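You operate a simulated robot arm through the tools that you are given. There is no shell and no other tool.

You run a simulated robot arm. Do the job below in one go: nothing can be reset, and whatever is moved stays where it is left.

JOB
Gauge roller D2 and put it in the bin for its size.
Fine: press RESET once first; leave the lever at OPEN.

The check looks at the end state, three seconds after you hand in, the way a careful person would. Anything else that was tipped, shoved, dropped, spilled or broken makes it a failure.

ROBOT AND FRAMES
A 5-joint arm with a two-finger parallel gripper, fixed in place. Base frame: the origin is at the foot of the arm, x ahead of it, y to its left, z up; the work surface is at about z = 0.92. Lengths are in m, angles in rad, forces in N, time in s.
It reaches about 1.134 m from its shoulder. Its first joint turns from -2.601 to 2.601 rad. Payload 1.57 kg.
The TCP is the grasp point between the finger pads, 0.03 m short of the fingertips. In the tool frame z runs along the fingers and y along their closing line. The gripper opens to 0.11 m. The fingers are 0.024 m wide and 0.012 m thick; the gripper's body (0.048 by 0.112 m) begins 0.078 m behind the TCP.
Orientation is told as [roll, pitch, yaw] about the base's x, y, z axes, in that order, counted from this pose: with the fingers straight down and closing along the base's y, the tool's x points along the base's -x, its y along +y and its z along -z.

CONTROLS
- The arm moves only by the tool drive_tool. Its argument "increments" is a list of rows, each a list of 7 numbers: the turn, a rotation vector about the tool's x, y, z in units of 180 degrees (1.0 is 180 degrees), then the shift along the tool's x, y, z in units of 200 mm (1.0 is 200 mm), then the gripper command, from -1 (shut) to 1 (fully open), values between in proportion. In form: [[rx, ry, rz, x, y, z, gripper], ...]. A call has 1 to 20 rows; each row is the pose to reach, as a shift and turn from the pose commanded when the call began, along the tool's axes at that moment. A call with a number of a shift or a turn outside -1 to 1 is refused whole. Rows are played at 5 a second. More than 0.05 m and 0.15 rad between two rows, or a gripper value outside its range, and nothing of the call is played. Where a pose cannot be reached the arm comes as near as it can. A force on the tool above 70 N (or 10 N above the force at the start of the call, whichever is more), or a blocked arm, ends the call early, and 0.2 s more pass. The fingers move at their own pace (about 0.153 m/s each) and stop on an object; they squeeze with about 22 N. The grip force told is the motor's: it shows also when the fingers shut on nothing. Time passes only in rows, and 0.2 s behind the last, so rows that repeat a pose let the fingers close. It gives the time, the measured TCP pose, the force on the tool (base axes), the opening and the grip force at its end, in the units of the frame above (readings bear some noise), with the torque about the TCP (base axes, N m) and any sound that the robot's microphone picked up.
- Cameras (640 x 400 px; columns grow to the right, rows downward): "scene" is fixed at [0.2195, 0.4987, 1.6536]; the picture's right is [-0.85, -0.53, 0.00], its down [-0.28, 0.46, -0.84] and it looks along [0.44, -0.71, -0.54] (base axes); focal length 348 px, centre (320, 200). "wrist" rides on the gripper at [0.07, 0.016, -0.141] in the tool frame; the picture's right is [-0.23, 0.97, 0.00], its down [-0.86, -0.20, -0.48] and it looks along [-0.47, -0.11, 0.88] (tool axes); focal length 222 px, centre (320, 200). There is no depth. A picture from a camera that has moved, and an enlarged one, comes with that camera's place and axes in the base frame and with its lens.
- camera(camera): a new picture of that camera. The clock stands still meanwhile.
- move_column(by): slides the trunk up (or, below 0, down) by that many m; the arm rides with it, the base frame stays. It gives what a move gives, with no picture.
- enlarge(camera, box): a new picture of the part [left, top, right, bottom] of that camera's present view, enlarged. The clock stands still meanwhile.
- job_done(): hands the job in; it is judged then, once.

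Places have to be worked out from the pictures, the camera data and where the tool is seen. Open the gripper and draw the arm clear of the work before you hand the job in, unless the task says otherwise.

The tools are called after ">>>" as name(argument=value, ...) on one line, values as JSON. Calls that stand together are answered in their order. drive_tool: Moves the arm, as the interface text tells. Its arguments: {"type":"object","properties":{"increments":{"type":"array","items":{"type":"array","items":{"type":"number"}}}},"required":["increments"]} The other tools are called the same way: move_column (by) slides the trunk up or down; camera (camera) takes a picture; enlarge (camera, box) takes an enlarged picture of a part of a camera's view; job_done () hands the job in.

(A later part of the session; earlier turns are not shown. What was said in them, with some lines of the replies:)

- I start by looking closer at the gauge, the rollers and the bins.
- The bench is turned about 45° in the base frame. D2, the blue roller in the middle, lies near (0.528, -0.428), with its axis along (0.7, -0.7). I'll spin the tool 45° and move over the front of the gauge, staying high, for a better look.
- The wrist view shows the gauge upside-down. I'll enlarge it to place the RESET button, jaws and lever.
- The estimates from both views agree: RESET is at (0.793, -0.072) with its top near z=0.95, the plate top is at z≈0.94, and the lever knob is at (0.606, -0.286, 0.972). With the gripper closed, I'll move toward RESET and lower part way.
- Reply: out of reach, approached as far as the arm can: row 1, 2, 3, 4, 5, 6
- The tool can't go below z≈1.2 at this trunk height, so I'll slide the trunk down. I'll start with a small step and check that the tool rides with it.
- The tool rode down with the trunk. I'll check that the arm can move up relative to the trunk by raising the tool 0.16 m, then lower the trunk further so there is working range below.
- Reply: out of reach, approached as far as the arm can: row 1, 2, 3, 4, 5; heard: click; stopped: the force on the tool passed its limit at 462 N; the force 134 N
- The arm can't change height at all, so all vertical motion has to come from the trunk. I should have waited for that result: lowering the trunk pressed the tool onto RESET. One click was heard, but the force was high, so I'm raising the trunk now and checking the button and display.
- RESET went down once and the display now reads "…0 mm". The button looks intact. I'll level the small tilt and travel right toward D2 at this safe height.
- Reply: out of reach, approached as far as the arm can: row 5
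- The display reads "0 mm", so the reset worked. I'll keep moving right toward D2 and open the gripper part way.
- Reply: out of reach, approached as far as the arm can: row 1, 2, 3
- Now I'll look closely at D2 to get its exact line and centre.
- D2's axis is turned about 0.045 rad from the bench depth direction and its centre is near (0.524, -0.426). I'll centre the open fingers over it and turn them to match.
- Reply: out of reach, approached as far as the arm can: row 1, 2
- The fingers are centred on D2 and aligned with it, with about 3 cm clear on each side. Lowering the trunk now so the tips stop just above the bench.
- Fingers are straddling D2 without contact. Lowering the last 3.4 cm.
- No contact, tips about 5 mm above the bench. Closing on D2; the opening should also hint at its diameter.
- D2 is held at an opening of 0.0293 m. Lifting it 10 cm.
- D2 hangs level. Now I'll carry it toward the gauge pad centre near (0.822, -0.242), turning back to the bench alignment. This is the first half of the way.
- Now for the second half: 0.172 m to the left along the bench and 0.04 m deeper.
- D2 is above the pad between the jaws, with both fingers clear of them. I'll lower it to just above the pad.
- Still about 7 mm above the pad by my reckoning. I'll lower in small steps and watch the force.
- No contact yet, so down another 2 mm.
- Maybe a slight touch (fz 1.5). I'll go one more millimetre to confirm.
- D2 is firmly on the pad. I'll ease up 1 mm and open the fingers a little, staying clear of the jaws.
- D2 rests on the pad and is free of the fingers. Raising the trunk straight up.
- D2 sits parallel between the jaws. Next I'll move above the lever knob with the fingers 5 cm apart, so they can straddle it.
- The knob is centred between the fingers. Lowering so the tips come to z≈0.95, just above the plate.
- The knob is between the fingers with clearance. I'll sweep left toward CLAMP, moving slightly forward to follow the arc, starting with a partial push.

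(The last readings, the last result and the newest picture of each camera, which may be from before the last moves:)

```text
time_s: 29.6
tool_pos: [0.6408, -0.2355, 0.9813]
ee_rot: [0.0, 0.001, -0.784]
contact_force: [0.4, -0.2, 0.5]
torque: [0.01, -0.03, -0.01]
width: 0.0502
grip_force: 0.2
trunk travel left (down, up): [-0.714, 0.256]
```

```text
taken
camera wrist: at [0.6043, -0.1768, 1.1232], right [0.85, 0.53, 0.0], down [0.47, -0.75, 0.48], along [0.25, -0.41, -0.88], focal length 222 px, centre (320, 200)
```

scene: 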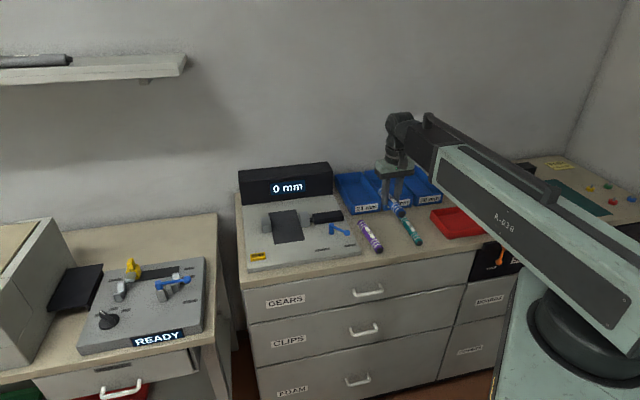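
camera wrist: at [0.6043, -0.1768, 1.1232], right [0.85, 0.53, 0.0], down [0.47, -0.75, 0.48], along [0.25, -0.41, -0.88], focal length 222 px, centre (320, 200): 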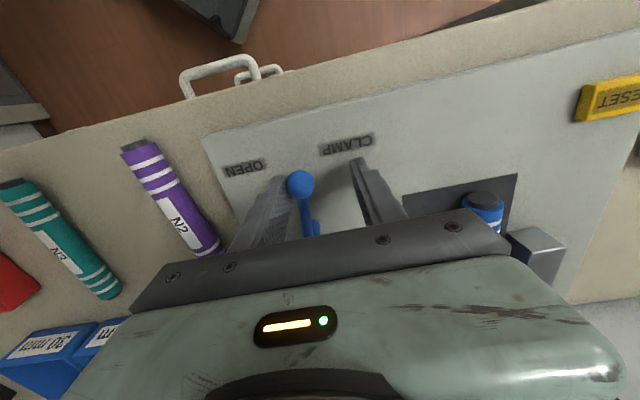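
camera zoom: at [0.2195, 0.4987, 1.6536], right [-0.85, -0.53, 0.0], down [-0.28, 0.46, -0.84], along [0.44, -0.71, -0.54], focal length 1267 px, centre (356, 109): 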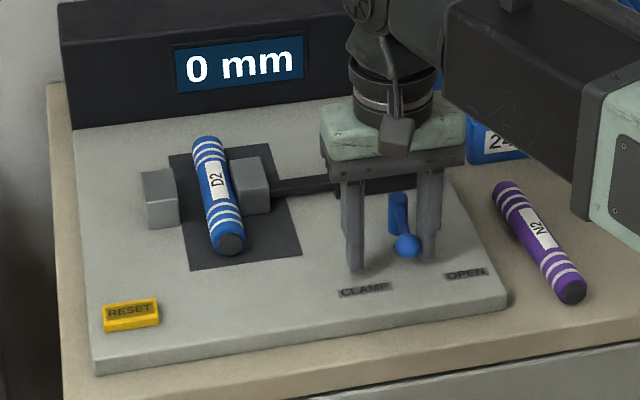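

The lever turns freely and the jaw has almost reached the roller. Continuing the sweep slowly.

>>> drive_tool(increments=[[0, 0, 0, 0, 0.03, 0, -0.09], [0, 0, 0, 0, 0.06, 0, -0.09], [0, 0, 0, 0, 0.09, 0, -0.09], [0, 0, 0, 0, 0.12, 0, -0.09], [0, 0, 0, 0, 0.15, 0, -0.09]])

>>> enlarge(camera="scene", box=[240, 170, 380, 280])

```text
time_s: 30.8
tool_pos: [0.6624, -0.2142, 0.9811]
ee_rot: [-0.002, 0.003, -0.784]
contact_force: [-0.2, -0.7, -0.3]
torque: [0.02, 0.01, 0.02]
width: 0.05
grip_force: 0.1
trunk travel left (down, up): [-0.714, 0.256]
```

```text
3.64 times, centred on (310, 225) of scene
camera zoom: at [0.2195, 0.4987, 1.6536], right [-0.85, -0.53, 0.0], down [-0.28, 0.46, -0.84], along [0.44, -0.71, -0.54], focal length 1267 px, centre (356, 109)
```

zoom: 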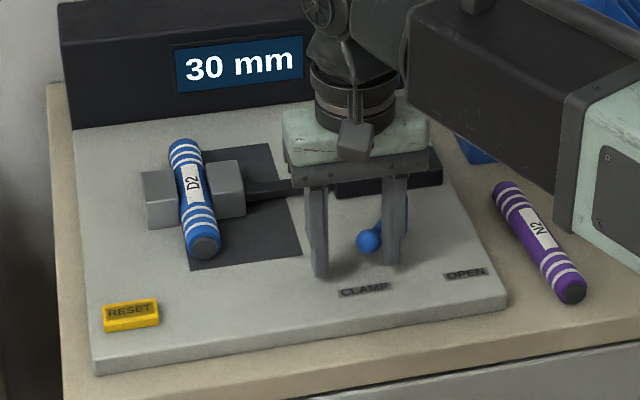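

The jaw has closed on D2 and the display reads 30 mm. I'll push slightly farther to check that the lever is fully at CLAMP and the reading holds.

>>> drive_tool(increments=[[0, 0, 0, 0, 0.02, 0, -0.09], [0, 0, 0, 0, 0.04, 0, -0.09], [0, 0, 0, 0, 0.06, 0, -0.09], [0, 0, 0, 0, 0.08, 0, -0.09]])

>>> enlarge(camera="scene", box=[240, 170, 380, 280])

>>> camera(camera="wrist")

```text
time_s: 31.8
tool_pos: [0.6738, -0.2064, 0.9809]
ee_rot: [-0.004, 0.001, -0.787]
contact_force: [-14.6, -20.7, -6.6]
torque: [0.0, 0.13, -0.05]
width: 0.0719
grip_force: 12.7
trunk travel left (down, up): [-0.714, 0.256]
```

```text
3.64 times, centred on (310, 225) of scene
camera zoom: at [0.2195, 0.4987, 1.6536], right [-0.85, -0.53, 0.0], down [-0.28, 0.46, -0.84], along [0.44, -0.71, -0.54], focal length 1267 px, centre (356, 109)
```

zoom: 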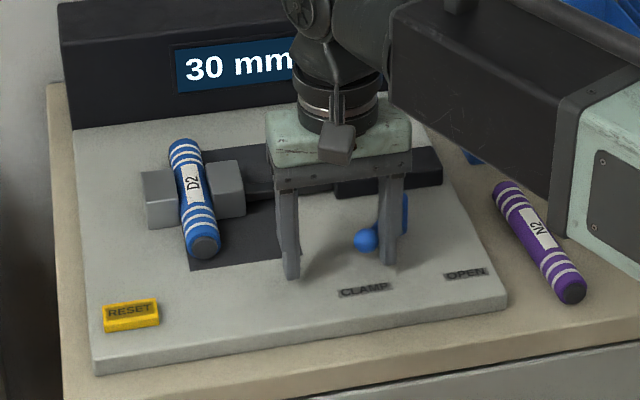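

```text
taken
camera wrist: at [0.6365, -0.1461, 1.1232], right [0.85, 0.53, 0.0], down [0.46, -0.75, 0.48], along [0.25, -0.41, -0.88], focal length 222 px, centre (320, 200)
```

wrist: 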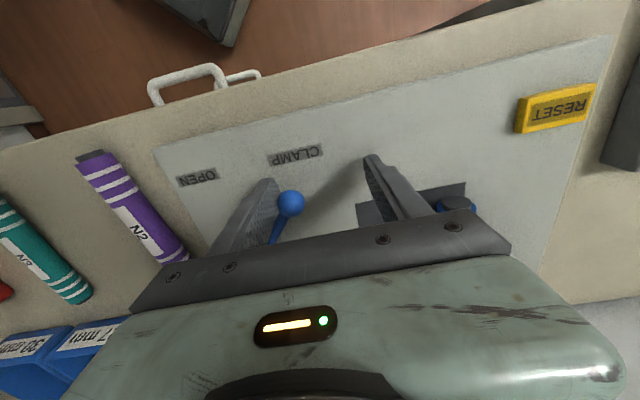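

The lever is at its clamp stop and the reading holds at 30 mm, so D2 goes in the 30 mm bin. Now I'll sweep the lever back right to OPEN.

>>> drive_tool(increments=[[0, 0, 0, 0, -0.08, 0, -0.09], [0, 0, 0, 0, -0.16, 0, -0.09], [0, 0, 0, 0, -0.22, 0, -0.09], [0, 0, 0, 0, -0.28, 0, -0.09], [0, 0, 0, 0, -0.34, 0, -0.09], [0, 0, 0, 0, -0.4, 0, -0.09], [0, 0, 0, 0, -0.46, 0, -0.09], [0, 0, 0, 0, -0.52, 0, -0.09], [0, 0, 0, 0, -0.57, 0, -0.09]])

>>> enlarge(camera="scene", box=[240, 170, 380, 280])

>>> camera(camera="wrist")

```text
time_s: 33.8
tool_pos: [0.5933, -0.2824, 0.981]
ee_rot: [0.0, -0.001, -0.785]
contact_force: [-0.4, -0.2, 0.3]
torque: [0.01, 0.0, 0.02]
width: 0.0499
grip_force: 0.1
trunk travel left (down, up): [-0.714, 0.256]
```

```text
3.64 times, centred on (310, 225) of scene
camera zoom: at [0.2195, 0.4987, 1.6536], right [-0.85, -0.53, 0.0], down [-0.28, 0.46, -0.84], along [0.44, -0.71, -0.54], focal length 1267 px, centre (356, 109)
```

zoom: 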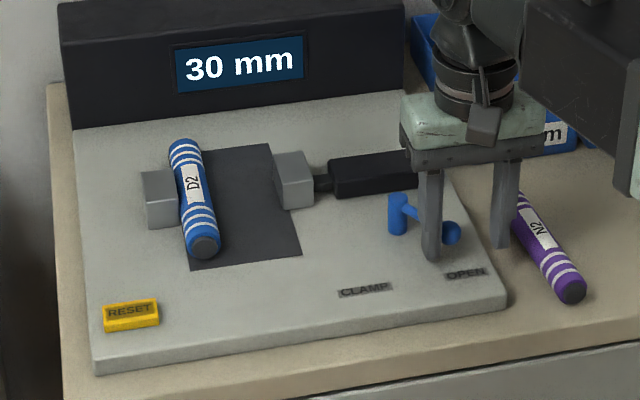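

```text
taken
camera wrist: at [0.5565, -0.2241, 1.1232], right [0.85, 0.53, 0.0], down [0.47, -0.75, 0.48], along [0.25, -0.41, -0.88], focal length 222 px, centre (320, 200)
```

wrist: 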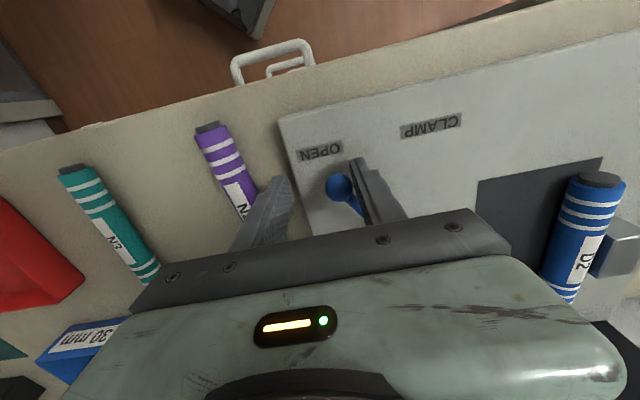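

The knob is nearly back; the jaw was a little farther open at the start, so I'll push about 1 cm more to reach the OPEN stop.

>>> drive_tool(increments=[[0, 0, 0, 0, -0.02, 0, -0.09], [0, 0, 0, 0, -0.04, 0, -0.09], [0, 0, 0, 0, -0.055, 0, -0.09]])

>>> enlarge(camera="scene", box=[240, 170, 380, 280])

>>> enlarge(camera="wrist", box=[180, 100, 460, 260])

```text
time_s: 34.6
tool_pos: [0.5869, -0.2904, 0.9806]
ee_rot: [-0.001, 0.002, -0.783]
contact_force: [4.8, 3.6, 2.5]
torque: [0.11, -0.08, 0.02]
width: 0.0558
grip_force: 3.0
trunk travel left (down, up): [-0.714, 0.256]
```

```text
3.64 times, centred on (310, 225) of scene
camera zoom: at [0.2195, 0.4987, 1.6536], right [-0.85, -0.53, 0.0], down [-0.28, 0.46, -0.84], along [0.44, -0.71, -0.54], focal length 1267 px, centre (356, 109)
```

zoom: 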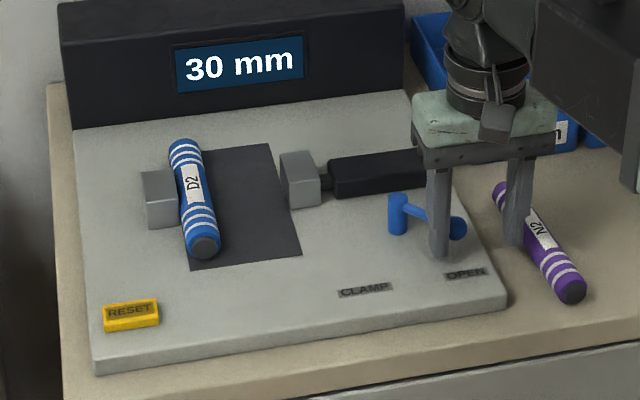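

```text
2.29 times, centred on (320, 180) of wrist
camera zoom: at [0.5499, -0.2318, 1.1231], right [0.85, 0.53, 0.0], down [0.47, -0.75, 0.48], along [0.25, -0.41, -0.88], focal length 508 px, centre (320, 246)
```

zoom: 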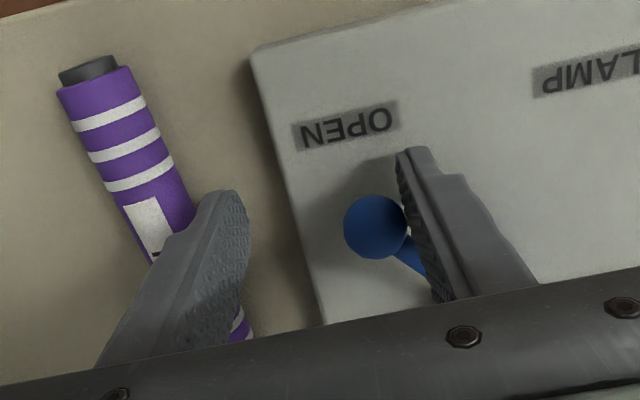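

The lever is at the OPEN stop: force is building slightly and the jaw is back. I'll back off 1.2 cm so neither finger touches the knob, then raise.

>>> drive_tool(increments=[[0, 0, 0, 0, 0.03, 0, -0.09], [0, 0, 0, 0, 0.065, 0, -0.09], [0, 0, 0, 0, 0.065, 0, -0.09]])

>>> move_column(by=0.08)

>>> enlarge(camera="scene", box=[240, 170, 380, 280])

>>> camera(camera="wrist")

```text
time_s: 35.4
tool_pos: [0.5963, -0.2815, 0.9814]
ee_rot: [-0.001, 0.001, -0.783]
contact_force: [0.2, 0.8, -0.2]
torque: [0.02, 0.01, 0.0]
width: 0.0501
grip_force: 0.1
trunk travel left (down, up): [-0.714, 0.256]
```

```text
time_s: 36.6
tool_pos: [0.5953, -0.282, 1.0605]
ee_rot: [-0.002, 0.002, -0.783]
contact_force: [0.0, -0.8, -0.6]
torque: [0.02, -0.01, 0.03]
width: 0.0501
grip_force: 0.0
trunk travel left (down, up): [-0.794, 0.176]
```

```text
3.64 times, centred on (310, 225) of scene
camera zoom: at [0.2195, 0.4987, 1.6536], right [-0.85, -0.53, 0.0], down [-0.28, 0.46, -0.84], along [0.44, -0.71, -0.54], focal length 1267 px, centre (356, 109)
```

zoom: 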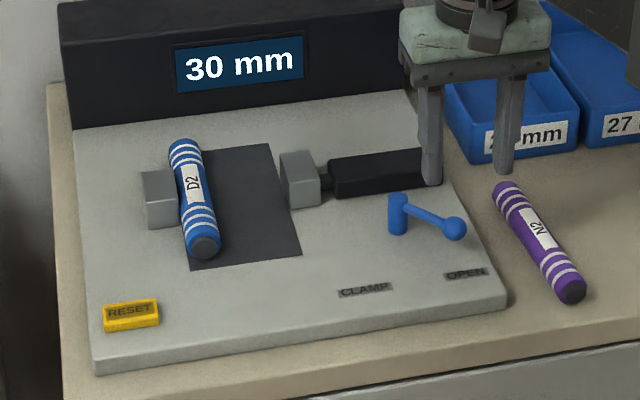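

```text
taken
camera wrist: at [0.5582, -0.2227, 1.2032], right [0.85, 0.53, 0.0], down [0.47, -0.75, 0.48], along [0.25, -0.41, -0.88], focal length 222 px, centre (320, 200)
```

wrist: 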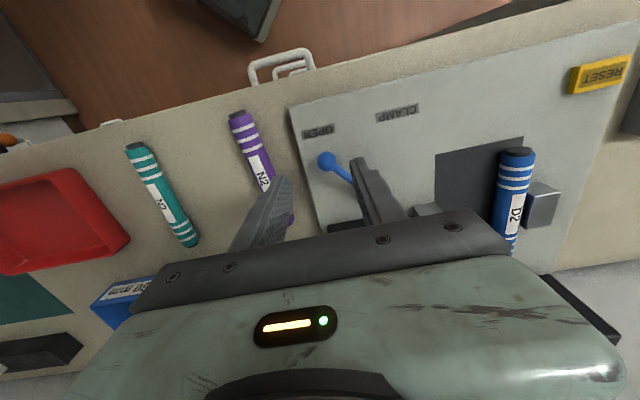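

The lever is back where it started, the display still reads 30 mm, and D2 rests against the left anvil. I'll grip it in front of the anvil, at about d=0.704 along the roller. First I move there in two legs.

>>> drive_tool(increments=[[0, 0, 0, -0.07, 0.184, 0, -0.09], [0, 0, 0, -0.14, 0.367, 0, -0.09], [0, 0, 0, -0.21, 0.551, 0, -0.09]])

>>> drive_tool(increments=[[0, 0, 0, -0.07, 0.184, 0, -0.09], [0, 0, 0, -0.14, 0.367, 0, -0.09], [0, 0, 0, -0.207, 0.551, 0, -0.09], [0, 0, 0, -0.207, 0.551, 0, -0.09]])

>>> camera(camera="wrist")

>>> enlarge(camera="scene", box=[240, 170, 380, 280])

```text
time_s: 37.4
tool_pos: [0.7032, -0.2323, 1.0615]
ee_rot: [-0.002, 0.002, -0.783]
contact_force: [-0.9, -1.0, 0.1]
torque: [-0.03, -0.02, -0.02]
width: 0.05
grip_force: 0.0
trunk travel left (down, up): [-0.794, 0.176]
```

```text
time_s: 38.4
tool_pos: [0.8103, -0.1843, 1.0605]
ee_rot: [-0.003, 0.002, -0.784]
contact_force: [-0.8, 0.2, 0.1]
torque: [-0.01, 0.04, 0.01]
width: 0.0499
grip_force: 0.1
trunk travel left (down, up): [-0.794, 0.176]
```

```text
taken
camera wrist: at [0.7734, -0.1257, 1.2031], right [0.85, 0.53, 0.0], down [0.47, -0.75, 0.48], along [0.25, -0.41, -0.88], focal length 222 px, centre (320, 200)
```

wrist: 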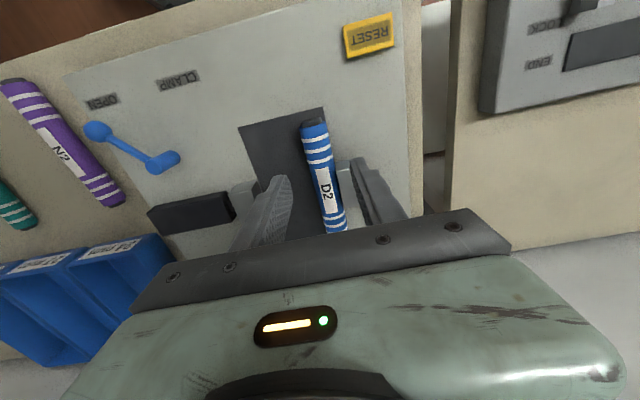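

```text
3.64 times, centred on (310, 225) of scene
camera zoom: at [0.2195, 0.4987, 1.6536], right [-0.85, -0.53, 0.0], down [-0.28, 0.46, -0.84], along [0.44, -0.71, -0.54], focal length 1267 px, centre (356, 109)
```

zoom: 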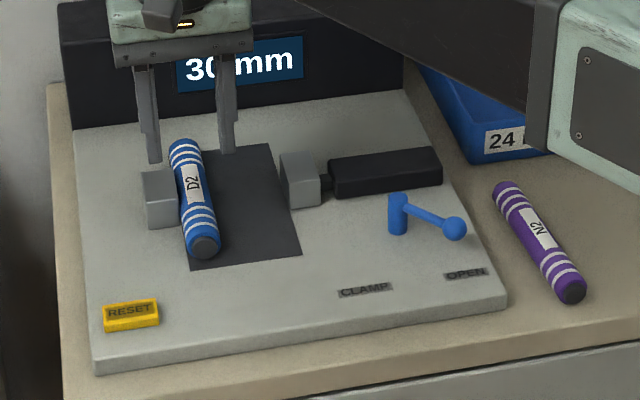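

D2's line (s≈0.442) is centred between the fingers, and the finger edge is about 1.5 cm in front of the anvil. Lowering in two steps.

>>> move_column(by=-0.055)

>>> enlarge(camera="scene", box=[250, 190, 350, 270])

>>> camera(camera="wrist")

```text
time_s: 39.3
tool_pos: [0.8088, -0.1852, 1.0054]
ee_rot: [-0.001, 0.001, -0.784]
contact_force: [0.0, 0.0, 0.1]
torque: [0.02, 0.0, 0.01]
width: 0.0501
grip_force: 0.0
trunk travel left (down, up): [-0.739, 0.231]
```

```text
5.00 times, centred on (300, 230) of scene
camera zoom: at [0.2195, 0.4987, 1.6536], right [-0.85, -0.53, 0.0], down [-0.28, 0.46, -0.84], along [0.44, -0.71, -0.54], focal length 1742 px, centre (420, 50)
```

zoom: 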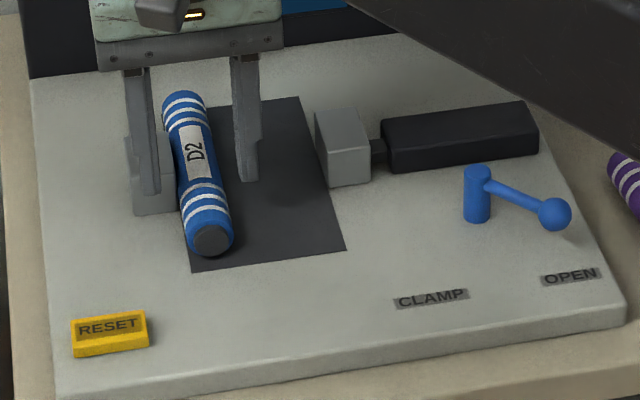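

```text
taken
camera wrist: at [0.773, -0.1261, 1.1482], right [0.85, 0.53, 0.0], down [0.47, -0.75, 0.48], along [0.25, -0.41, -0.88], focal length 222 px, centre (320, 200)
```

wrist: 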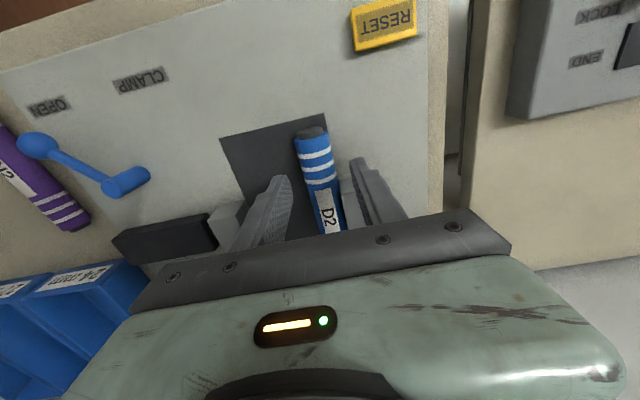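

The left finger passes in front of the anvil. Lowering the rest of the way to z≈0.976.

>>> move_column(by=-0.029)

>>> enlarge(camera="scene", box=[250, 190, 350, 270])

```text
time_s: 40.1
tool_pos: [0.8089, -0.1856, 0.9767]
ee_rot: [-0.002, 0.003, -0.784]
contact_force: [0.8, 0.0, 0.4]
torque: [-0.01, -0.02, 0.0]
width: 0.05
grip_force: 0.1
trunk travel left (down, up): [-0.71, 0.26]
```

```text
5.00 times, centred on (300, 230) of scene
camera zoom: at [0.2195, 0.4987, 1.6536], right [-0.85, -0.53, 0.0], down [-0.28, 0.46, -0.84], along [0.44, -0.71, -0.54], focal length 1742 px, centre (420, 50)
```

zoom: 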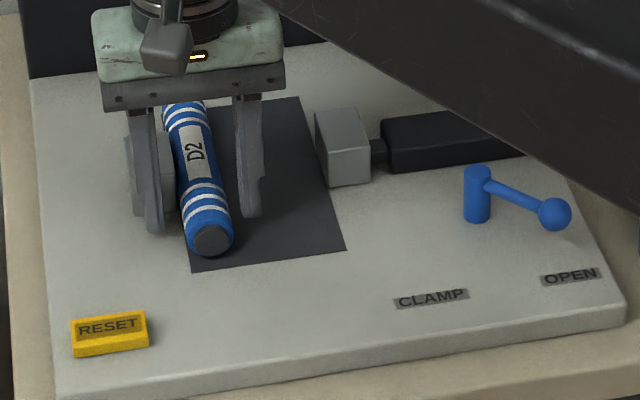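

In place, no contact. Closing on D2.

>>> drive_tool(increments=[[0, 0, 0, 0, 0, 0, -0.3], [0, 0, 0, 0, 0, 0, -0.5], [0, 0, 0, 0, 0, 0, -1], [0, 0, 0, 0, 0, 0, -1], [0, 0, 0, 0, 0, 0, -1]])

>>> move_column(by=0.003)

>>> enlarge(camera="scene", box=[250, 190, 350, 270])

```text
time_s: 41.3
tool_pos: [0.8092, -0.1871, 0.9775]
ee_rot: [-0.002, 0.002, -0.784]
contact_force: [-9.3, -6.8, -2.8]
torque: [-0.07, 0.29, -0.2]
width: 0.0294
grip_force: 22.3
trunk travel left (down, up): [-0.71, 0.26]
```

```text
time_s: 41.8
tool_pos: [0.8093, -0.1873, 0.9815]
ee_rot: [0.0, 0.002, -0.786]
contact_force: [-8.6, -9.9, -1.9]
torque: [-0.17, 0.2, -0.28]
width: 0.0293
grip_force: 22.2
trunk travel left (down, up): [-0.713, 0.257]
```

```text
5.00 times, centred on (300, 230) of scene
camera zoom: at [0.2195, 0.4987, 1.6536], right [-0.85, -0.53, 0.0], down [-0.28, 0.46, -0.84], along [0.44, -0.71, -0.54], focal length 1742 px, centre (420, 50)
```

zoom: 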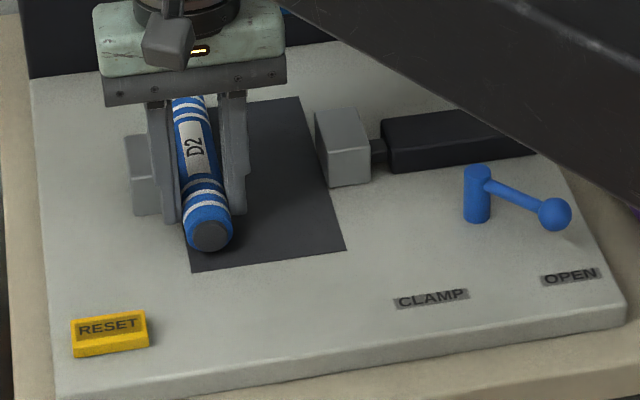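

D2 is held, and the ~13 N is it pressing lightly on the anvil. I'll move right 3 cm, away from the anvil, so it can be re-gripped at its middle.

>>> drive_tool(increments=[[0, 0, 0, 0, -0.03, 0, -1], [0, 0, 0, 0, -0.06, 0, -1], [0, 0, 0, 0, -0.09, 0, -1], [0, 0, 0, 0, -0.12, 0, -1], [0, 0, 0, 0, -0.15, 0, -1], [0, 0, 0, 0, -0.15, 0, -1]])

>>> enlarge(camera="scene", box=[250, 190, 350, 270])

>>> camera(camera="wrist")

```text
time_s: 43.2
tool_pos: [0.7876, -0.207, 0.9793]
ee_rot: [0.0, 0.002, -0.782]
contact_force: [0.0, 0.5, -0.8]
torque: [0.02, 0.03, -0.02]
width: 0.0294
grip_force: 22.2
trunk travel left (down, up): [-0.713, 0.257]
```

```text
5.00 times, centred on (300, 230) of scene
camera zoom: at [0.2195, 0.4987, 1.6536], right [-0.85, -0.53, 0.0], down [-0.28, 0.46, -0.84], along [0.44, -0.71, -0.54], focal length 1742 px, centre (420, 50)
```

zoom: 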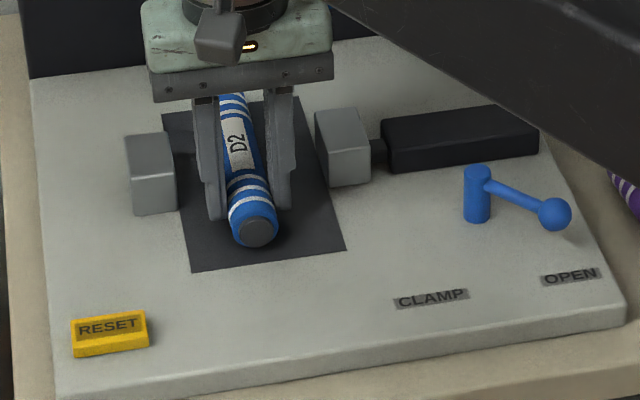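

```text
taken
camera wrist: at [0.751, -0.1467, 1.1221], right [0.85, 0.53, 0.0], down [0.47, -0.75, 0.48], along [0.25, -0.41, -0.88], focal length 222 px, centre (320, 200)
```

wrist: 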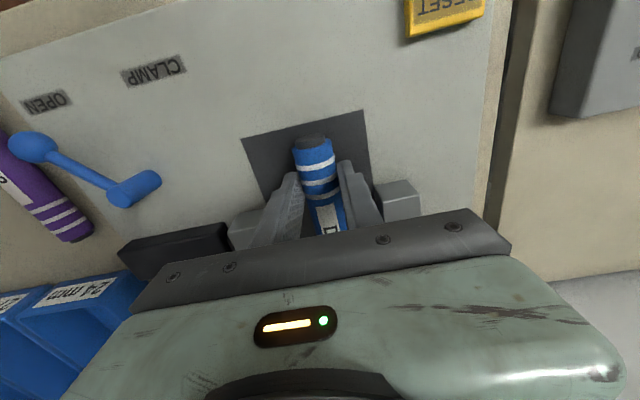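

D2 is clear of the anvil and still level. I'll lower 3 mm to set it down and open slightly.

>>> move_column(by=-0.003)

>>> drive_tool(increments=[[0, 0, 0, 0, 0, 0, -0.4], [0, 0, 0, 0, 0, 0, -0.3], [0, 0, 0, 0, 0, 0, -0.24], [0, 0, 0, 0, 0, 0, -0.24]])

>>> enlarge(camera="scene", box=[250, 190, 350, 270])

>>> camera(camera="wrist")

```text
time_s: 43.7
tool_pos: [0.7879, -0.2058, 0.9773]
ee_rot: [-0.003, 0.002, -0.784]
contact_force: [-0.7, 0.5, 0.1]
torque: [-0.05, -0.1, -0.09]
width: 0.0295
grip_force: 21.9
trunk travel left (down, up): [-0.71, 0.26]
```

```text
time_s: 44.7
tool_pos: [0.7876, -0.205, 0.9764]
ee_rot: [-0.003, 0.001, -0.783]
contact_force: [-0.4, 0.2, -0.6]
torque: [0.0, 0.01, -0.03]
width: 0.0417
grip_force: 0.1
trunk travel left (down, up): [-0.71, 0.26]
```

```text
5.00 times, centred on (300, 230) of scene
camera zoom: at [0.2195, 0.4987, 1.6536], right [-0.85, -0.53, 0.0], down [-0.28, 0.46, -0.84], along [0.44, -0.71, -0.54], focal length 1742 px, centre (420, 50)
```

zoom: 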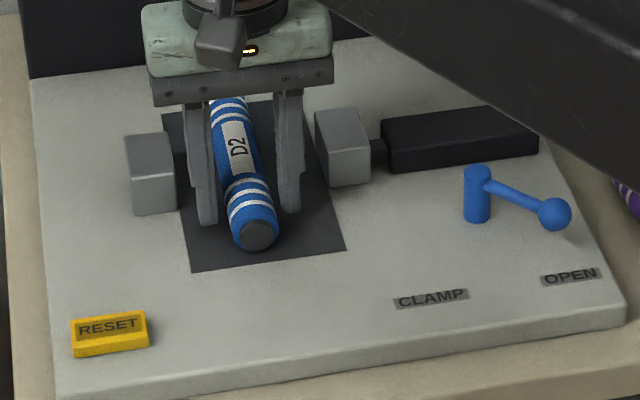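

```text
taken
camera wrist: at [0.751, -0.1466, 1.1191], right [0.85, 0.53, 0.0], down [0.47, -0.75, 0.48], along [0.25, -0.41, -0.88], focal length 222 px, centre (320, 200)
```

wrist: 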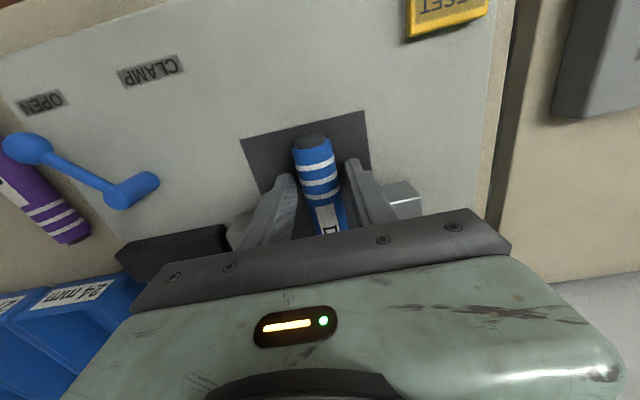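

D2 lies centred between the open fingers. I'll slide the fingers 4.8 cm deeper along it to its middle and close.

>>> drive_tool(increments=[[0, 0, 0, -0.06, -0.002, 0, -0.24], [0, 0, 0, -0.12, -0.003, 0, -0.24], [0, 0, 0, -0.18, -0.003, 0, -0.24], [0, 0, 0, -0.24, -0.003, 0, -0.24], [0, 0, 0, -0.24, -0.003, 0, -0.24]])

>>> camera(camera="wrist")

>>> enlarge(camera="scene", box=[250, 190, 350, 270])

```text
time_s: 45.9
tool_pos: [0.8213, -0.2412, 0.9772]
ee_rot: [-0.002, 0.002, -0.782]
contact_force: [0.0, 0.5, -0.3]
torque: [0.03, -0.01, -0.01]
width: 0.0415
grip_force: 0.0
trunk travel left (down, up): [-0.71, 0.26]
```

```text
taken
camera wrist: at [0.7855, -0.1813, 1.1191], right [0.85, 0.53, 0.0], down [0.47, -0.75, 0.48], along [0.25, -0.41, -0.88], focal length 222 px, centre (320, 200)
```

wrist: 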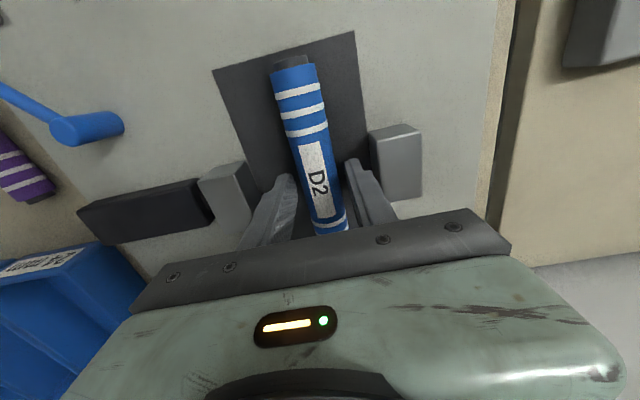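

```text
5.00 times, centred on (300, 230) of scene
camera zoom: at [0.2195, 0.4987, 1.6536], right [-0.85, -0.53, 0.0], down [-0.28, 0.46, -0.84], along [0.44, -0.71, -0.54], focal length 1742 px, centre (420, 50)
```

zoom: 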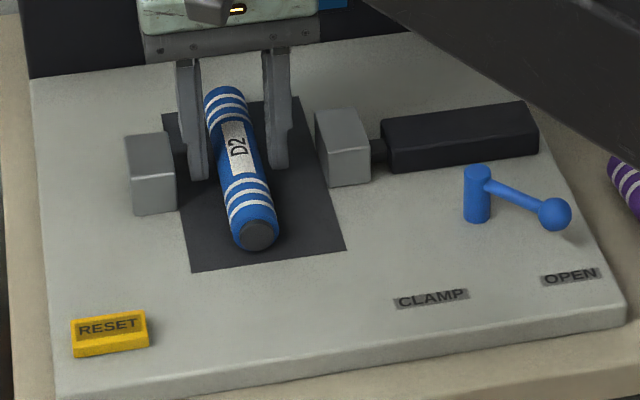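

The fingers straddle D2's middle, clear of both jaws. Closing, then a small lift to check.

>>> drive_tool(increments=[[0, 0, 0, 0, 0, 0, -0.4], [0, 0, 0, 0, 0, 0, -0.6], [0, 0, 0, 0, 0, 0, -1], [0, 0, 0, 0, 0, 0, -1]])

>>> move_column(by=0.02)

>>> enlarge(camera="scene", box=[250, 190, 350, 270])

```text
time_s: 46.9
tool_pos: [0.8224, -0.2405, 0.9767]
ee_rot: [-0.002, 0.002, -0.783]
contact_force: [0.3, 0.5, 0.3]
torque: [0.0, 0.01, -0.05]
width: 0.0293
grip_force: 22.0
trunk travel left (down, up): [-0.71, 0.26]
```

```text
time_s: 47.6
tool_pos: [0.8219, -0.2402, 0.9973]
ee_rot: [-0.002, 0.001, -0.784]
contact_force: [-0.2, 0.2, -0.6]
torque: [0.0, -0.01, 0.02]
width: 0.0292
grip_force: 22.2
trunk travel left (down, up): [-0.73, 0.24]
```

```text
5.00 times, centred on (300, 230) of scene
camera zoom: at [0.2195, 0.4987, 1.6536], right [-0.85, -0.53, 0.0], down [-0.28, 0.46, -0.84], along [0.44, -0.71, -0.54], focal length 1742 px, centre (420, 50)
```

zoom: 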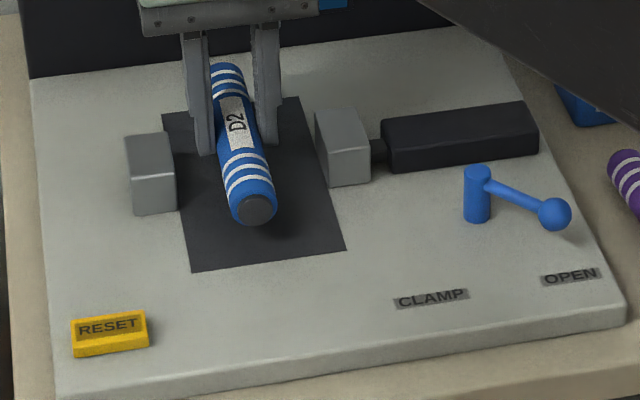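

D2 is held firmly and level at its middle. I'll raise it to clear everything, then travel right toward the 30 mm bin, which I place at s≈-0.146, d≈0.90, or about (0.533, -0.740).

>>> move_column(by=0.08)

>>> drive_tool(increments=[[0, 0, 0, 0, -0.2, 0, -1], [0, 0, 0, 0, -0.4, 0, -1], [0, 0, 0, 0, -0.6, 0, -1], [0, 0, 0, 0, -0.8, 0, -1], [0, 0, 0, 0, -1.0, 0, -1], [0, 0, 0, 0, -1.0, 0, -1]])

>>> drive_tool(increments=[[0, 0, 0, 0, -0.2, 0, -1], [0, 0, 0, 0, -0.4, 0, -1], [0, 0, 0, 0, -0.6, 0, -1], [0, 0, 0, 0, -0.8, 0, -1], [0, 0, 0, 0, -1.0, 0, -1], [0, 0, 0, 0, -1.0, 0, -1]])

>>> camera(camera="wrist")

>>> camera(camera="scene")

```text
time_s: 48.8
tool_pos: [0.8227, -0.2412, 1.077]
ee_rot: [-0.002, 0.001, -0.785]
contact_force: [0.4, -0.2, -0.8]
torque: [-0.01, 0.0, 0.02]
width: 0.0292
grip_force: 22.4
trunk travel left (down, up): [-0.81, 0.16]
```

```text
time_s: 50.1
tool_pos: [0.6812, -0.3802, 1.0771]
ee_rot: [0.001, 0.002, -0.782]
contact_force: [0.3, 0.7, -1.2]
torque: [-0.01, -0.01, 0.03]
width: 0.0294
grip_force: 21.9
trunk travel left (down, up): [-0.81, 0.16]
```

```text
time_s: 51.5
tool_pos: [0.5393, -0.5246, 1.0776]
ee_rot: [0.0, 0.002, -0.782]
contact_force: [0.0, 0.4, -1.5]
torque: [-0.02, -0.01, -0.01]
width: 0.0296
grip_force: 22.2
trunk travel left (down, up): [-0.81, 0.16]
```

```text
taken
camera wrist: at [0.5036, -0.4661, 1.2191], right [0.85, 0.53, 0.0], down [0.47, -0.75, 0.48], along [0.25, -0.41, -0.88], focal length 222 px, centre (320, 200)
```

wrist: 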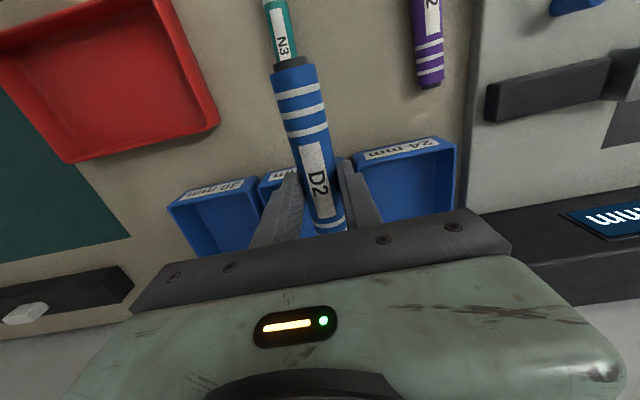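

```text
taken
```

scene: 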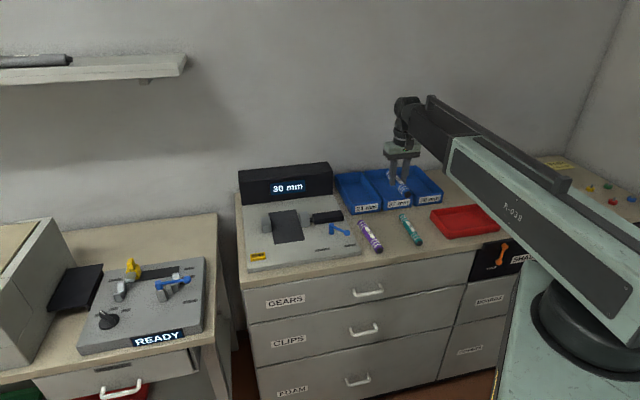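

D2 is still level. I'll go another 15.6 cm right so I'm in line with the 30 mm bin, then check the view.

>>> drive_tool(increments=[[0, 0, 0, 0, -0.2, 0, -1], [0, 0, 0, 0, -0.4, 0, -1], [0, 0, 0, 0, -0.6, 0, -1], [0, 0, 0, 0, -0.78, 0, -1], [0, 0, 0, 0, -0.78, 0, -1]])

>>> camera(camera="wrist")

>>> enlarge(camera="scene", box=[330, 140, 470, 240])

```text
time_s: 52.8
tool_pos: [0.4284, -0.6377, 1.077]
ee_rot: [0.0, 0.002, -0.783]
contact_force: [-0.4, -0.5, -0.7]
torque: [-0.07, -0.02, 0.0]
width: 0.0293
grip_force: 22.5
trunk travel left (down, up): [-0.81, 0.16]
```

```text
taken
camera wrist: at [0.3914, -0.577, 1.2191], right [0.85, 0.53, 0.0], down [0.47, -0.75, 0.48], along [0.25, -0.41, -0.88], focal length 222 px, centre (320, 200)
```

wrist: 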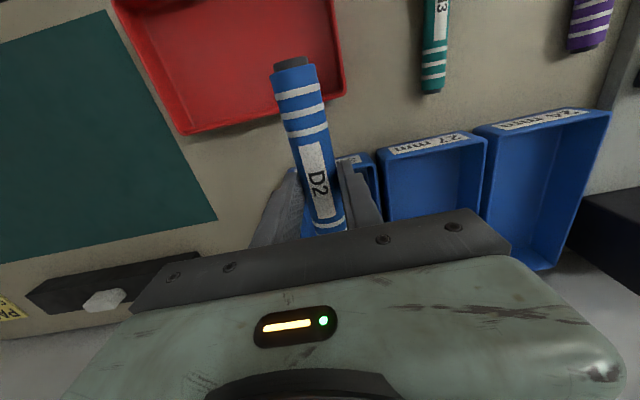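

```text
4.00 times, centred on (400, 190) of scene
camera zoom: at [0.2195, 0.4987, 1.6536], right [-0.85, -0.53, 0.0], down [-0.28, 0.46, -0.84], along [0.44, -0.71, -0.54], focal length 1394 px, centre (0, 240)
```

zoom: 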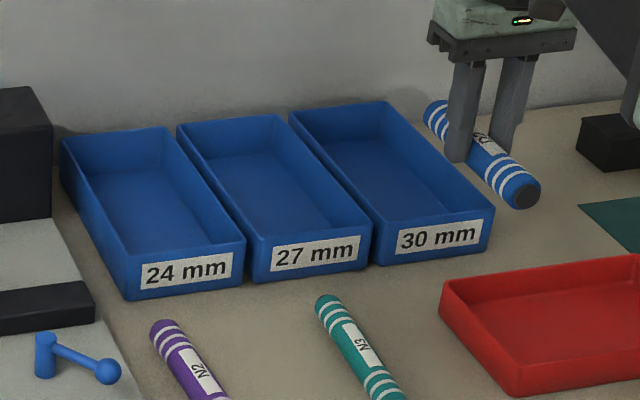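

Bin measurements agree: the 30 mm bin's opening spans s -0.203 to -0.083 and d 0.79 to 1.02, with the rim near z=0.967. D2's underside is near 1.04, so I'll move 14.9 cm deeper to centre over it.

>>> drive_tool(increments=[[0, 0, 0, -0.2, 0.006, 0, -1], [0, 0, 0, -0.4, 0.012, 0, -1], [0, 0, 0, -0.6, 0.018, 0, -1], [0, 0, 0, -0.745, 0.0225, 0, -1], [0, 0, 0, -0.745, 0.0225, 0, -1]])

>>> camera(camera="wrist")

>>> enlarge(camera="scene", box=[330, 120, 470, 230])

```text
time_s: 54.0
tool_pos: [0.5375, -0.7366, 1.0775]
ee_rot: [-0.003, 0.002, -0.785]
contact_force: [-0.3, -0.1, -0.6]
torque: [0.04, -0.03, 0.02]
width: 0.0295
grip_force: 22.0
trunk travel left (down, up): [-0.81, 0.16]
```

```text
taken
camera wrist: at [0.5014, -0.6777, 1.2191], right [0.85, 0.53, 0.0], down [0.47, -0.75, 0.48], along [0.25, -0.41, -0.88], focal length 222 px, centre (320, 200)
```

wrist: 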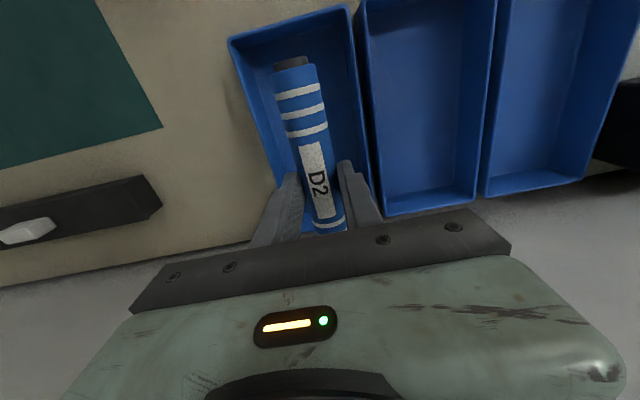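

```text
3.64 times, centred on (400, 175) of scene
camera zoom: at [0.2195, 0.4987, 1.6536], right [-0.85, -0.53, 0.0], down [-0.28, 0.46, -0.84], along [0.44, -0.71, -0.54], focal length 1267 px, centre (29, 291)
```

zoom: 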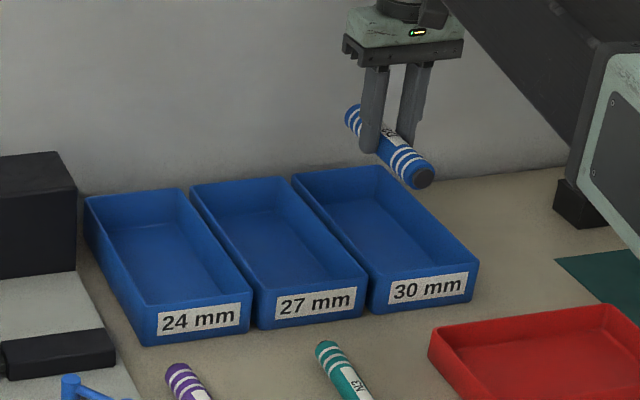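

D2 is centred over the 30 mm bin to within a few millimetres. Lowering in stages.

>>> move_column(by=-0.06)

>>> camera(camera="wrist")

>>> enlarge(camera="scene", box=[330, 120, 470, 230])

```text
time_s: 55.0
tool_pos: [0.5371, -0.738, 1.0178]
ee_rot: [-0.003, 0.001, -0.785]
contact_force: [0.1, 0.4, -0.6]
torque: [-0.04, -0.01, 0.01]
width: 0.0295
grip_force: 21.8
trunk travel left (down, up): [-0.75, 0.22]
```

```text
taken
camera wrist: at [0.5012, -0.6776, 1.1591], right [0.85, 0.53, 0.0], down [0.47, -0.75, 0.48], along [0.25, -0.41, -0.88], focal length 222 px, centre (320, 200)
```

wrist: 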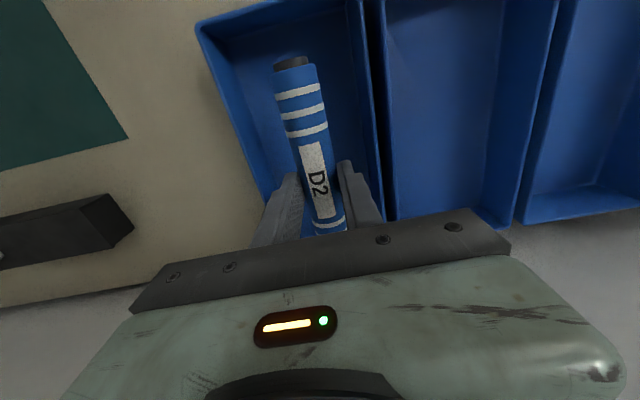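

```text
3.64 times, centred on (400, 175) of scene
camera zoom: at [0.2195, 0.4987, 1.6536], right [-0.85, -0.53, 0.0], down [-0.28, 0.46, -0.84], along [0.44, -0.71, -0.54], focal length 1267 px, centre (29, 291)
```

zoom: 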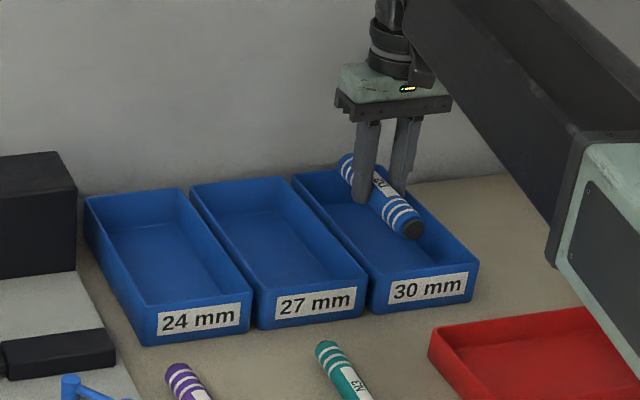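

The roller and fingers are entering the bin well clear of its walls. Continuing down.

>>> move_column(by=-0.045)

>>> camera(camera="wrist")

>>> enlarge(camera="scene", box=[330, 120, 470, 230])

```text
time_s: 55.8
tool_pos: [0.5378, -0.7358, 0.9728]
ee_rot: [-0.002, 0.003, -0.783]
contact_force: [-0.1, -0.2, -0.5]
torque: [-0.01, -0.04, -0.01]
width: 0.0295
grip_force: 22.0
trunk travel left (down, up): [-0.705, 0.265]
```

```text
taken
camera wrist: at [0.5012, -0.6776, 1.1141], right [0.85, 0.53, 0.0], down [0.47, -0.75, 0.48], along [0.25, -0.41, -0.88], focal length 222 px, centre (320, 200)
```

wrist: 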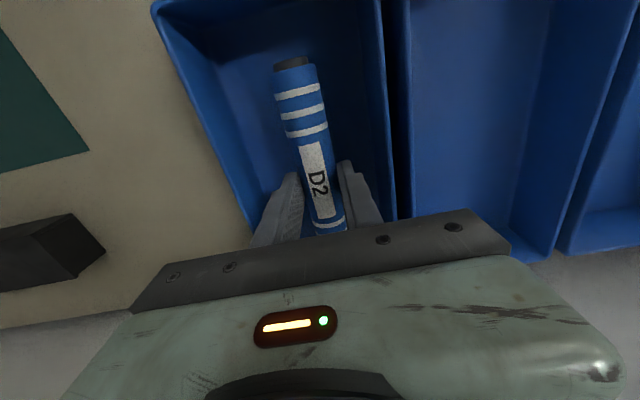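

```text
3.64 times, centred on (400, 175) of scene
camera zoom: at [0.2195, 0.4987, 1.6536], right [-0.85, -0.53, 0.0], down [-0.28, 0.46, -0.84], along [0.44, -0.71, -0.54], focal length 1267 px, centre (29, 291)
```

zoom: 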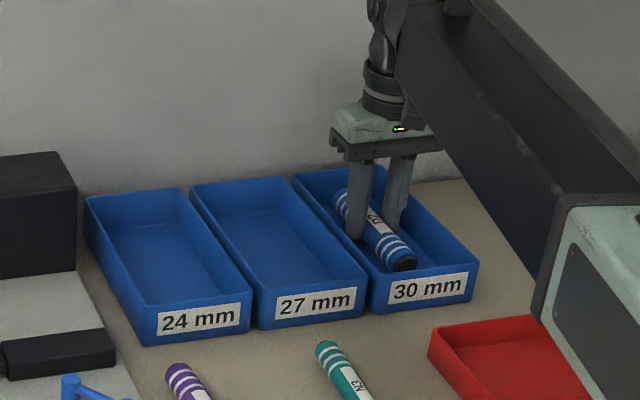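

About 1–1.5 cm above the bin floor by estimate. I'll lower in small steps and watch the force.

>>> move_column(by=-0.008)

```text
time_s: 56.4
tool_pos: [0.5381, -0.7368, 0.9632]
ee_rot: [-0.003, 0.001, -0.782]
contact_force: [-0.4, -0.5, -0.9]
torque: [0.01, -0.02, -0.01]
width: 0.0294
grip_force: 21.7
trunk travel left (down, up): [-0.697, 0.273]
```

No contact yet. Another 3 mm.

>>> move_column(by=-0.003)

```text
time_s: 56.9
tool_pos: [0.5374, -0.7376, 0.9607]
ee_rot: [-0.002, 0.001, -0.784]
contact_force: [0.4, 0.2, 4.2]
torque: [0.03, 0.06, 0.0]
width: 0.0291
grip_force: 22.2
trunk travel left (down, up): [-0.694, 0.276]
```

D2 is touching the bin floor (fz 4 N). Opening the fingers inside the bin.

>>> drive_tool(increments=[[0, 0, 0, 0, 0, 0, -0.4], [0, 0, 0, 0, 0, 0, -0.3], [0, 0, 0, 0, 0, 0, -0.15], [0, 0, 0, 0, 0, 0, -0.15], [0, 0, 0, 0, 0, 0, -0.15]])

>>> camera(camera="wrist")

>>> enlarge(camera="scene", box=[330, 120, 470, 230])

```text
time_s: 58.1
tool_pos: [0.5384, -0.7365, 0.9605]
ee_rot: [0.0, 0.002, -0.783]
contact_force: [0.2, -0.1, -0.6]
torque: [0.04, 0.02, 0.0]
width: 0.0471
grip_force: 0.1
trunk travel left (down, up): [-0.694, 0.276]
```

```text
taken
camera wrist: at [0.5012, -0.6776, 1.1032], right [0.85, 0.53, 0.0], down [0.47, -0.75, 0.48], along [0.25, -0.41, -0.88], focal length 222 px, centre (320, 200)
```

wrist: 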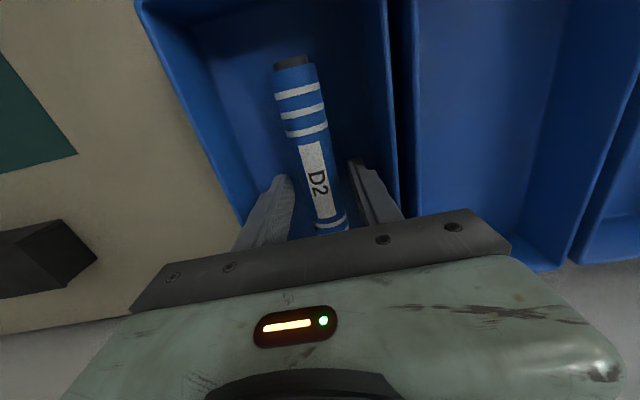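

```text
3.64 times, centred on (400, 175) of scene
camera zoom: at [0.2195, 0.4987, 1.6536], right [-0.85, -0.53, 0.0], down [-0.28, 0.46, -0.84], along [0.44, -0.71, -0.54], focal length 1267 px, centre (29, 291)
```

zoom: 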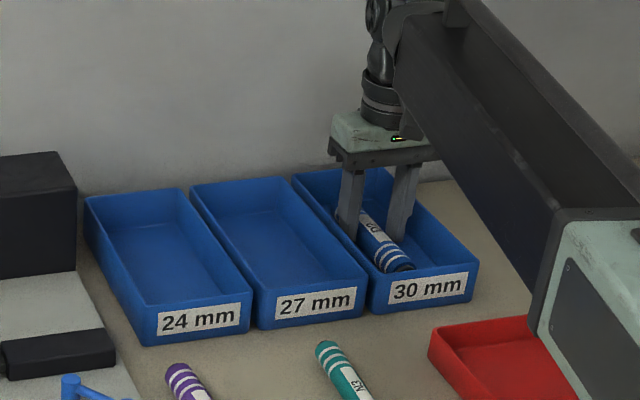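

D2 is free and lying in the 30 mm bin. Raising the trunk straight up, clear of the bins.

>>> move_column(by=0.15)

>>> camera(camera="wrist")

>>> camera(camera="scene")

```text
time_s: 59.9
tool_pos: [0.5385, -0.7381, 1.1112]
ee_rot: [-0.002, 0.002, -0.783]
contact_force: [0.8, -0.2, -0.6]
torque: [-0.01, 0.01, 0.0]
width: 0.0468
grip_force: 0.0
trunk travel left (down, up): [-0.844, 0.126]
```

```text
taken
camera wrist: at [0.5012, -0.6776, 1.2531], right [0.85, 0.53, 0.0], down [0.47, -0.75, 0.48], along [0.25, -0.41, -0.88], focal length 222 px, centre (320, 200)
```

wrist: 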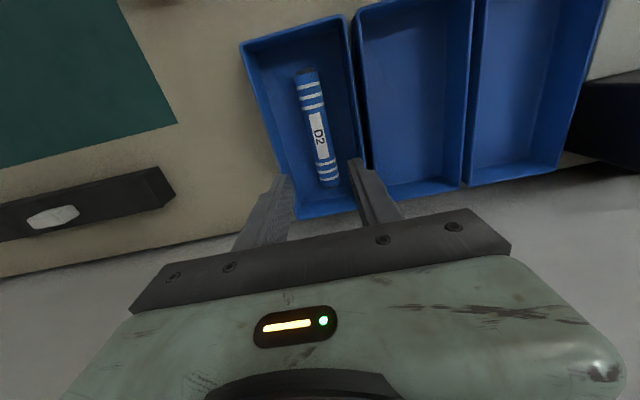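

```text
taken
```

scene: 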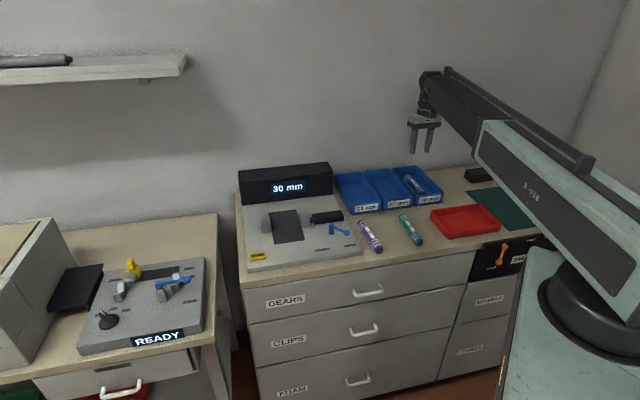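

D2 lies in the 30 mm bin. I'll raise more, draw the arm back toward the front with the gripper open, and check the lever and the other rollers.

>>> move_column(by=0.08)

>>> drive_tool(increments=[[0, 0, 0, 0.2, 0, 0, 0], [0, 0, 0, 0.4, 0, 0, 0.5], [0, 0, 0, 0.6, 0, 0, 1], [0, 0, 0, 0.8, 0, 0, 1], [0, 0, 0, 1.0, 0, 0, 1], [0, 0, 0, 1.0, 0, 0, 1]])

>>> camera(camera="scene")

>>> enlarge(camera="scene", box=[230, 150, 390, 280])

>>> enlarge(camera="scene", box=[330, 150, 510, 260])

```text
time_s: 61.0
tool_pos: [0.5384, -0.7364, 1.1911]
ee_rot: [-0.001, 0.002, -0.784]
contact_force: [0.0, 0.5, -0.6]
torque: [-0.01, -0.02, 0.04]
width: 0.0469
grip_force: 0.1
trunk travel left (down, up): [-0.924, 0.046]
```

```text
time_s: 62.4
tool_pos: [0.398, -0.5976, 1.1905]
ee_rot: [-0.001, 0.001, -0.785]
contact_force: [0.0, -0.4, 0.3]
torque: [0.02, 0.02, -0.02]
width: 0.1102
grip_force: 0.0
trunk travel left (down, up): [-0.924, 0.046]
```

```text
taken
```

scene: 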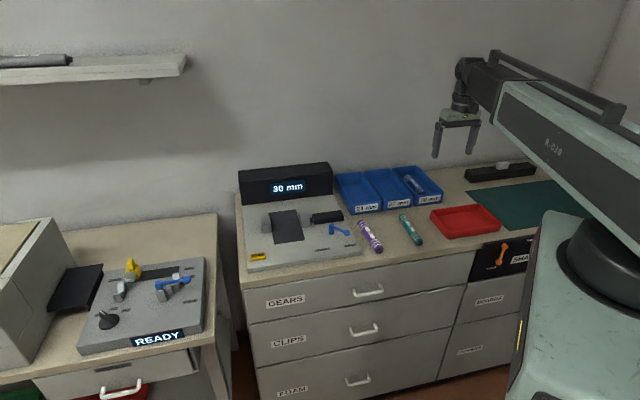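

```text
3.08 times, centred on (310, 215) of scene
camera zoom: at [0.2195, 0.4987, 1.6536], right [-0.85, -0.53, 0.0], down [-0.28, 0.46, -0.84], along [0.44, -0.71, -0.54], focal length 1072 px, centre (351, 154)
```

zoom: 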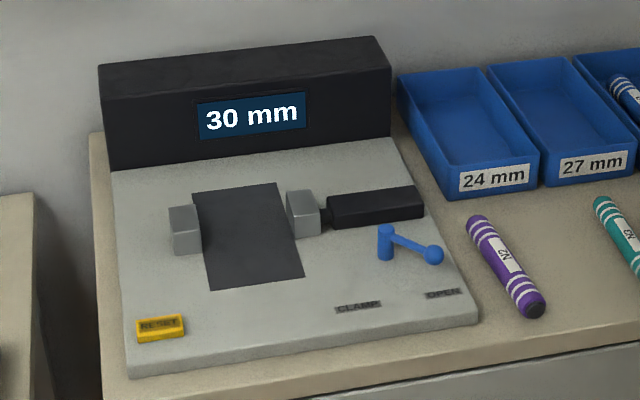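

```text
3.56 times, centred on (420, 205) of scene
camera zoom: at [0.2195, 0.4987, 1.6536], right [-0.85, -0.53, 0.0], down [-0.28, 0.46, -0.84], along [0.44, -0.71, -0.54], focal length 1239 px, centre (-36, 182)
```

zoom: 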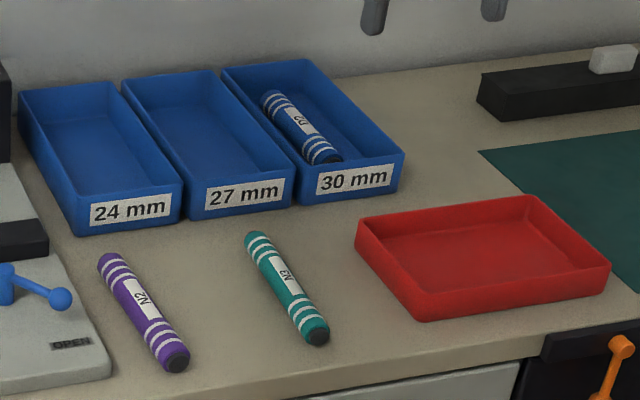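

The final pictures show D2 in the 30 mm bin, the lever back at OPEN in its starting position, and N2, N3, the trays and the gauge where they were. The gripper is open and clear, so I'm handing in.

>>> job_done()

```text
The job is handed in.
```

D2 gauged at 30 mm and is now in the 30 mm bin. The lever is back at OPEN, and the gripper is open and clear of the work.

- **RESET:** It was pressed once, and one click was heard. The press was not controlled. I lowered the trunk without knowing that only the trunk changes the tool's height, and the tool came down on RESET with a peak force of 462 N. The button looks intact, the display went to 0 mm, and the gauge worked normally afterwards.
- **Reading:** The display showed 30 mm with the lever at its clamp stop, and it stayed at 30 mm when I pushed a little harder. The gripper's own opening read about 29.3 mm, so 30 mm is the nearest of the three bins.
- **Everything else:** In the last pictures the other two rollers, the bins, the red tray and the gauge are where they were at the start.
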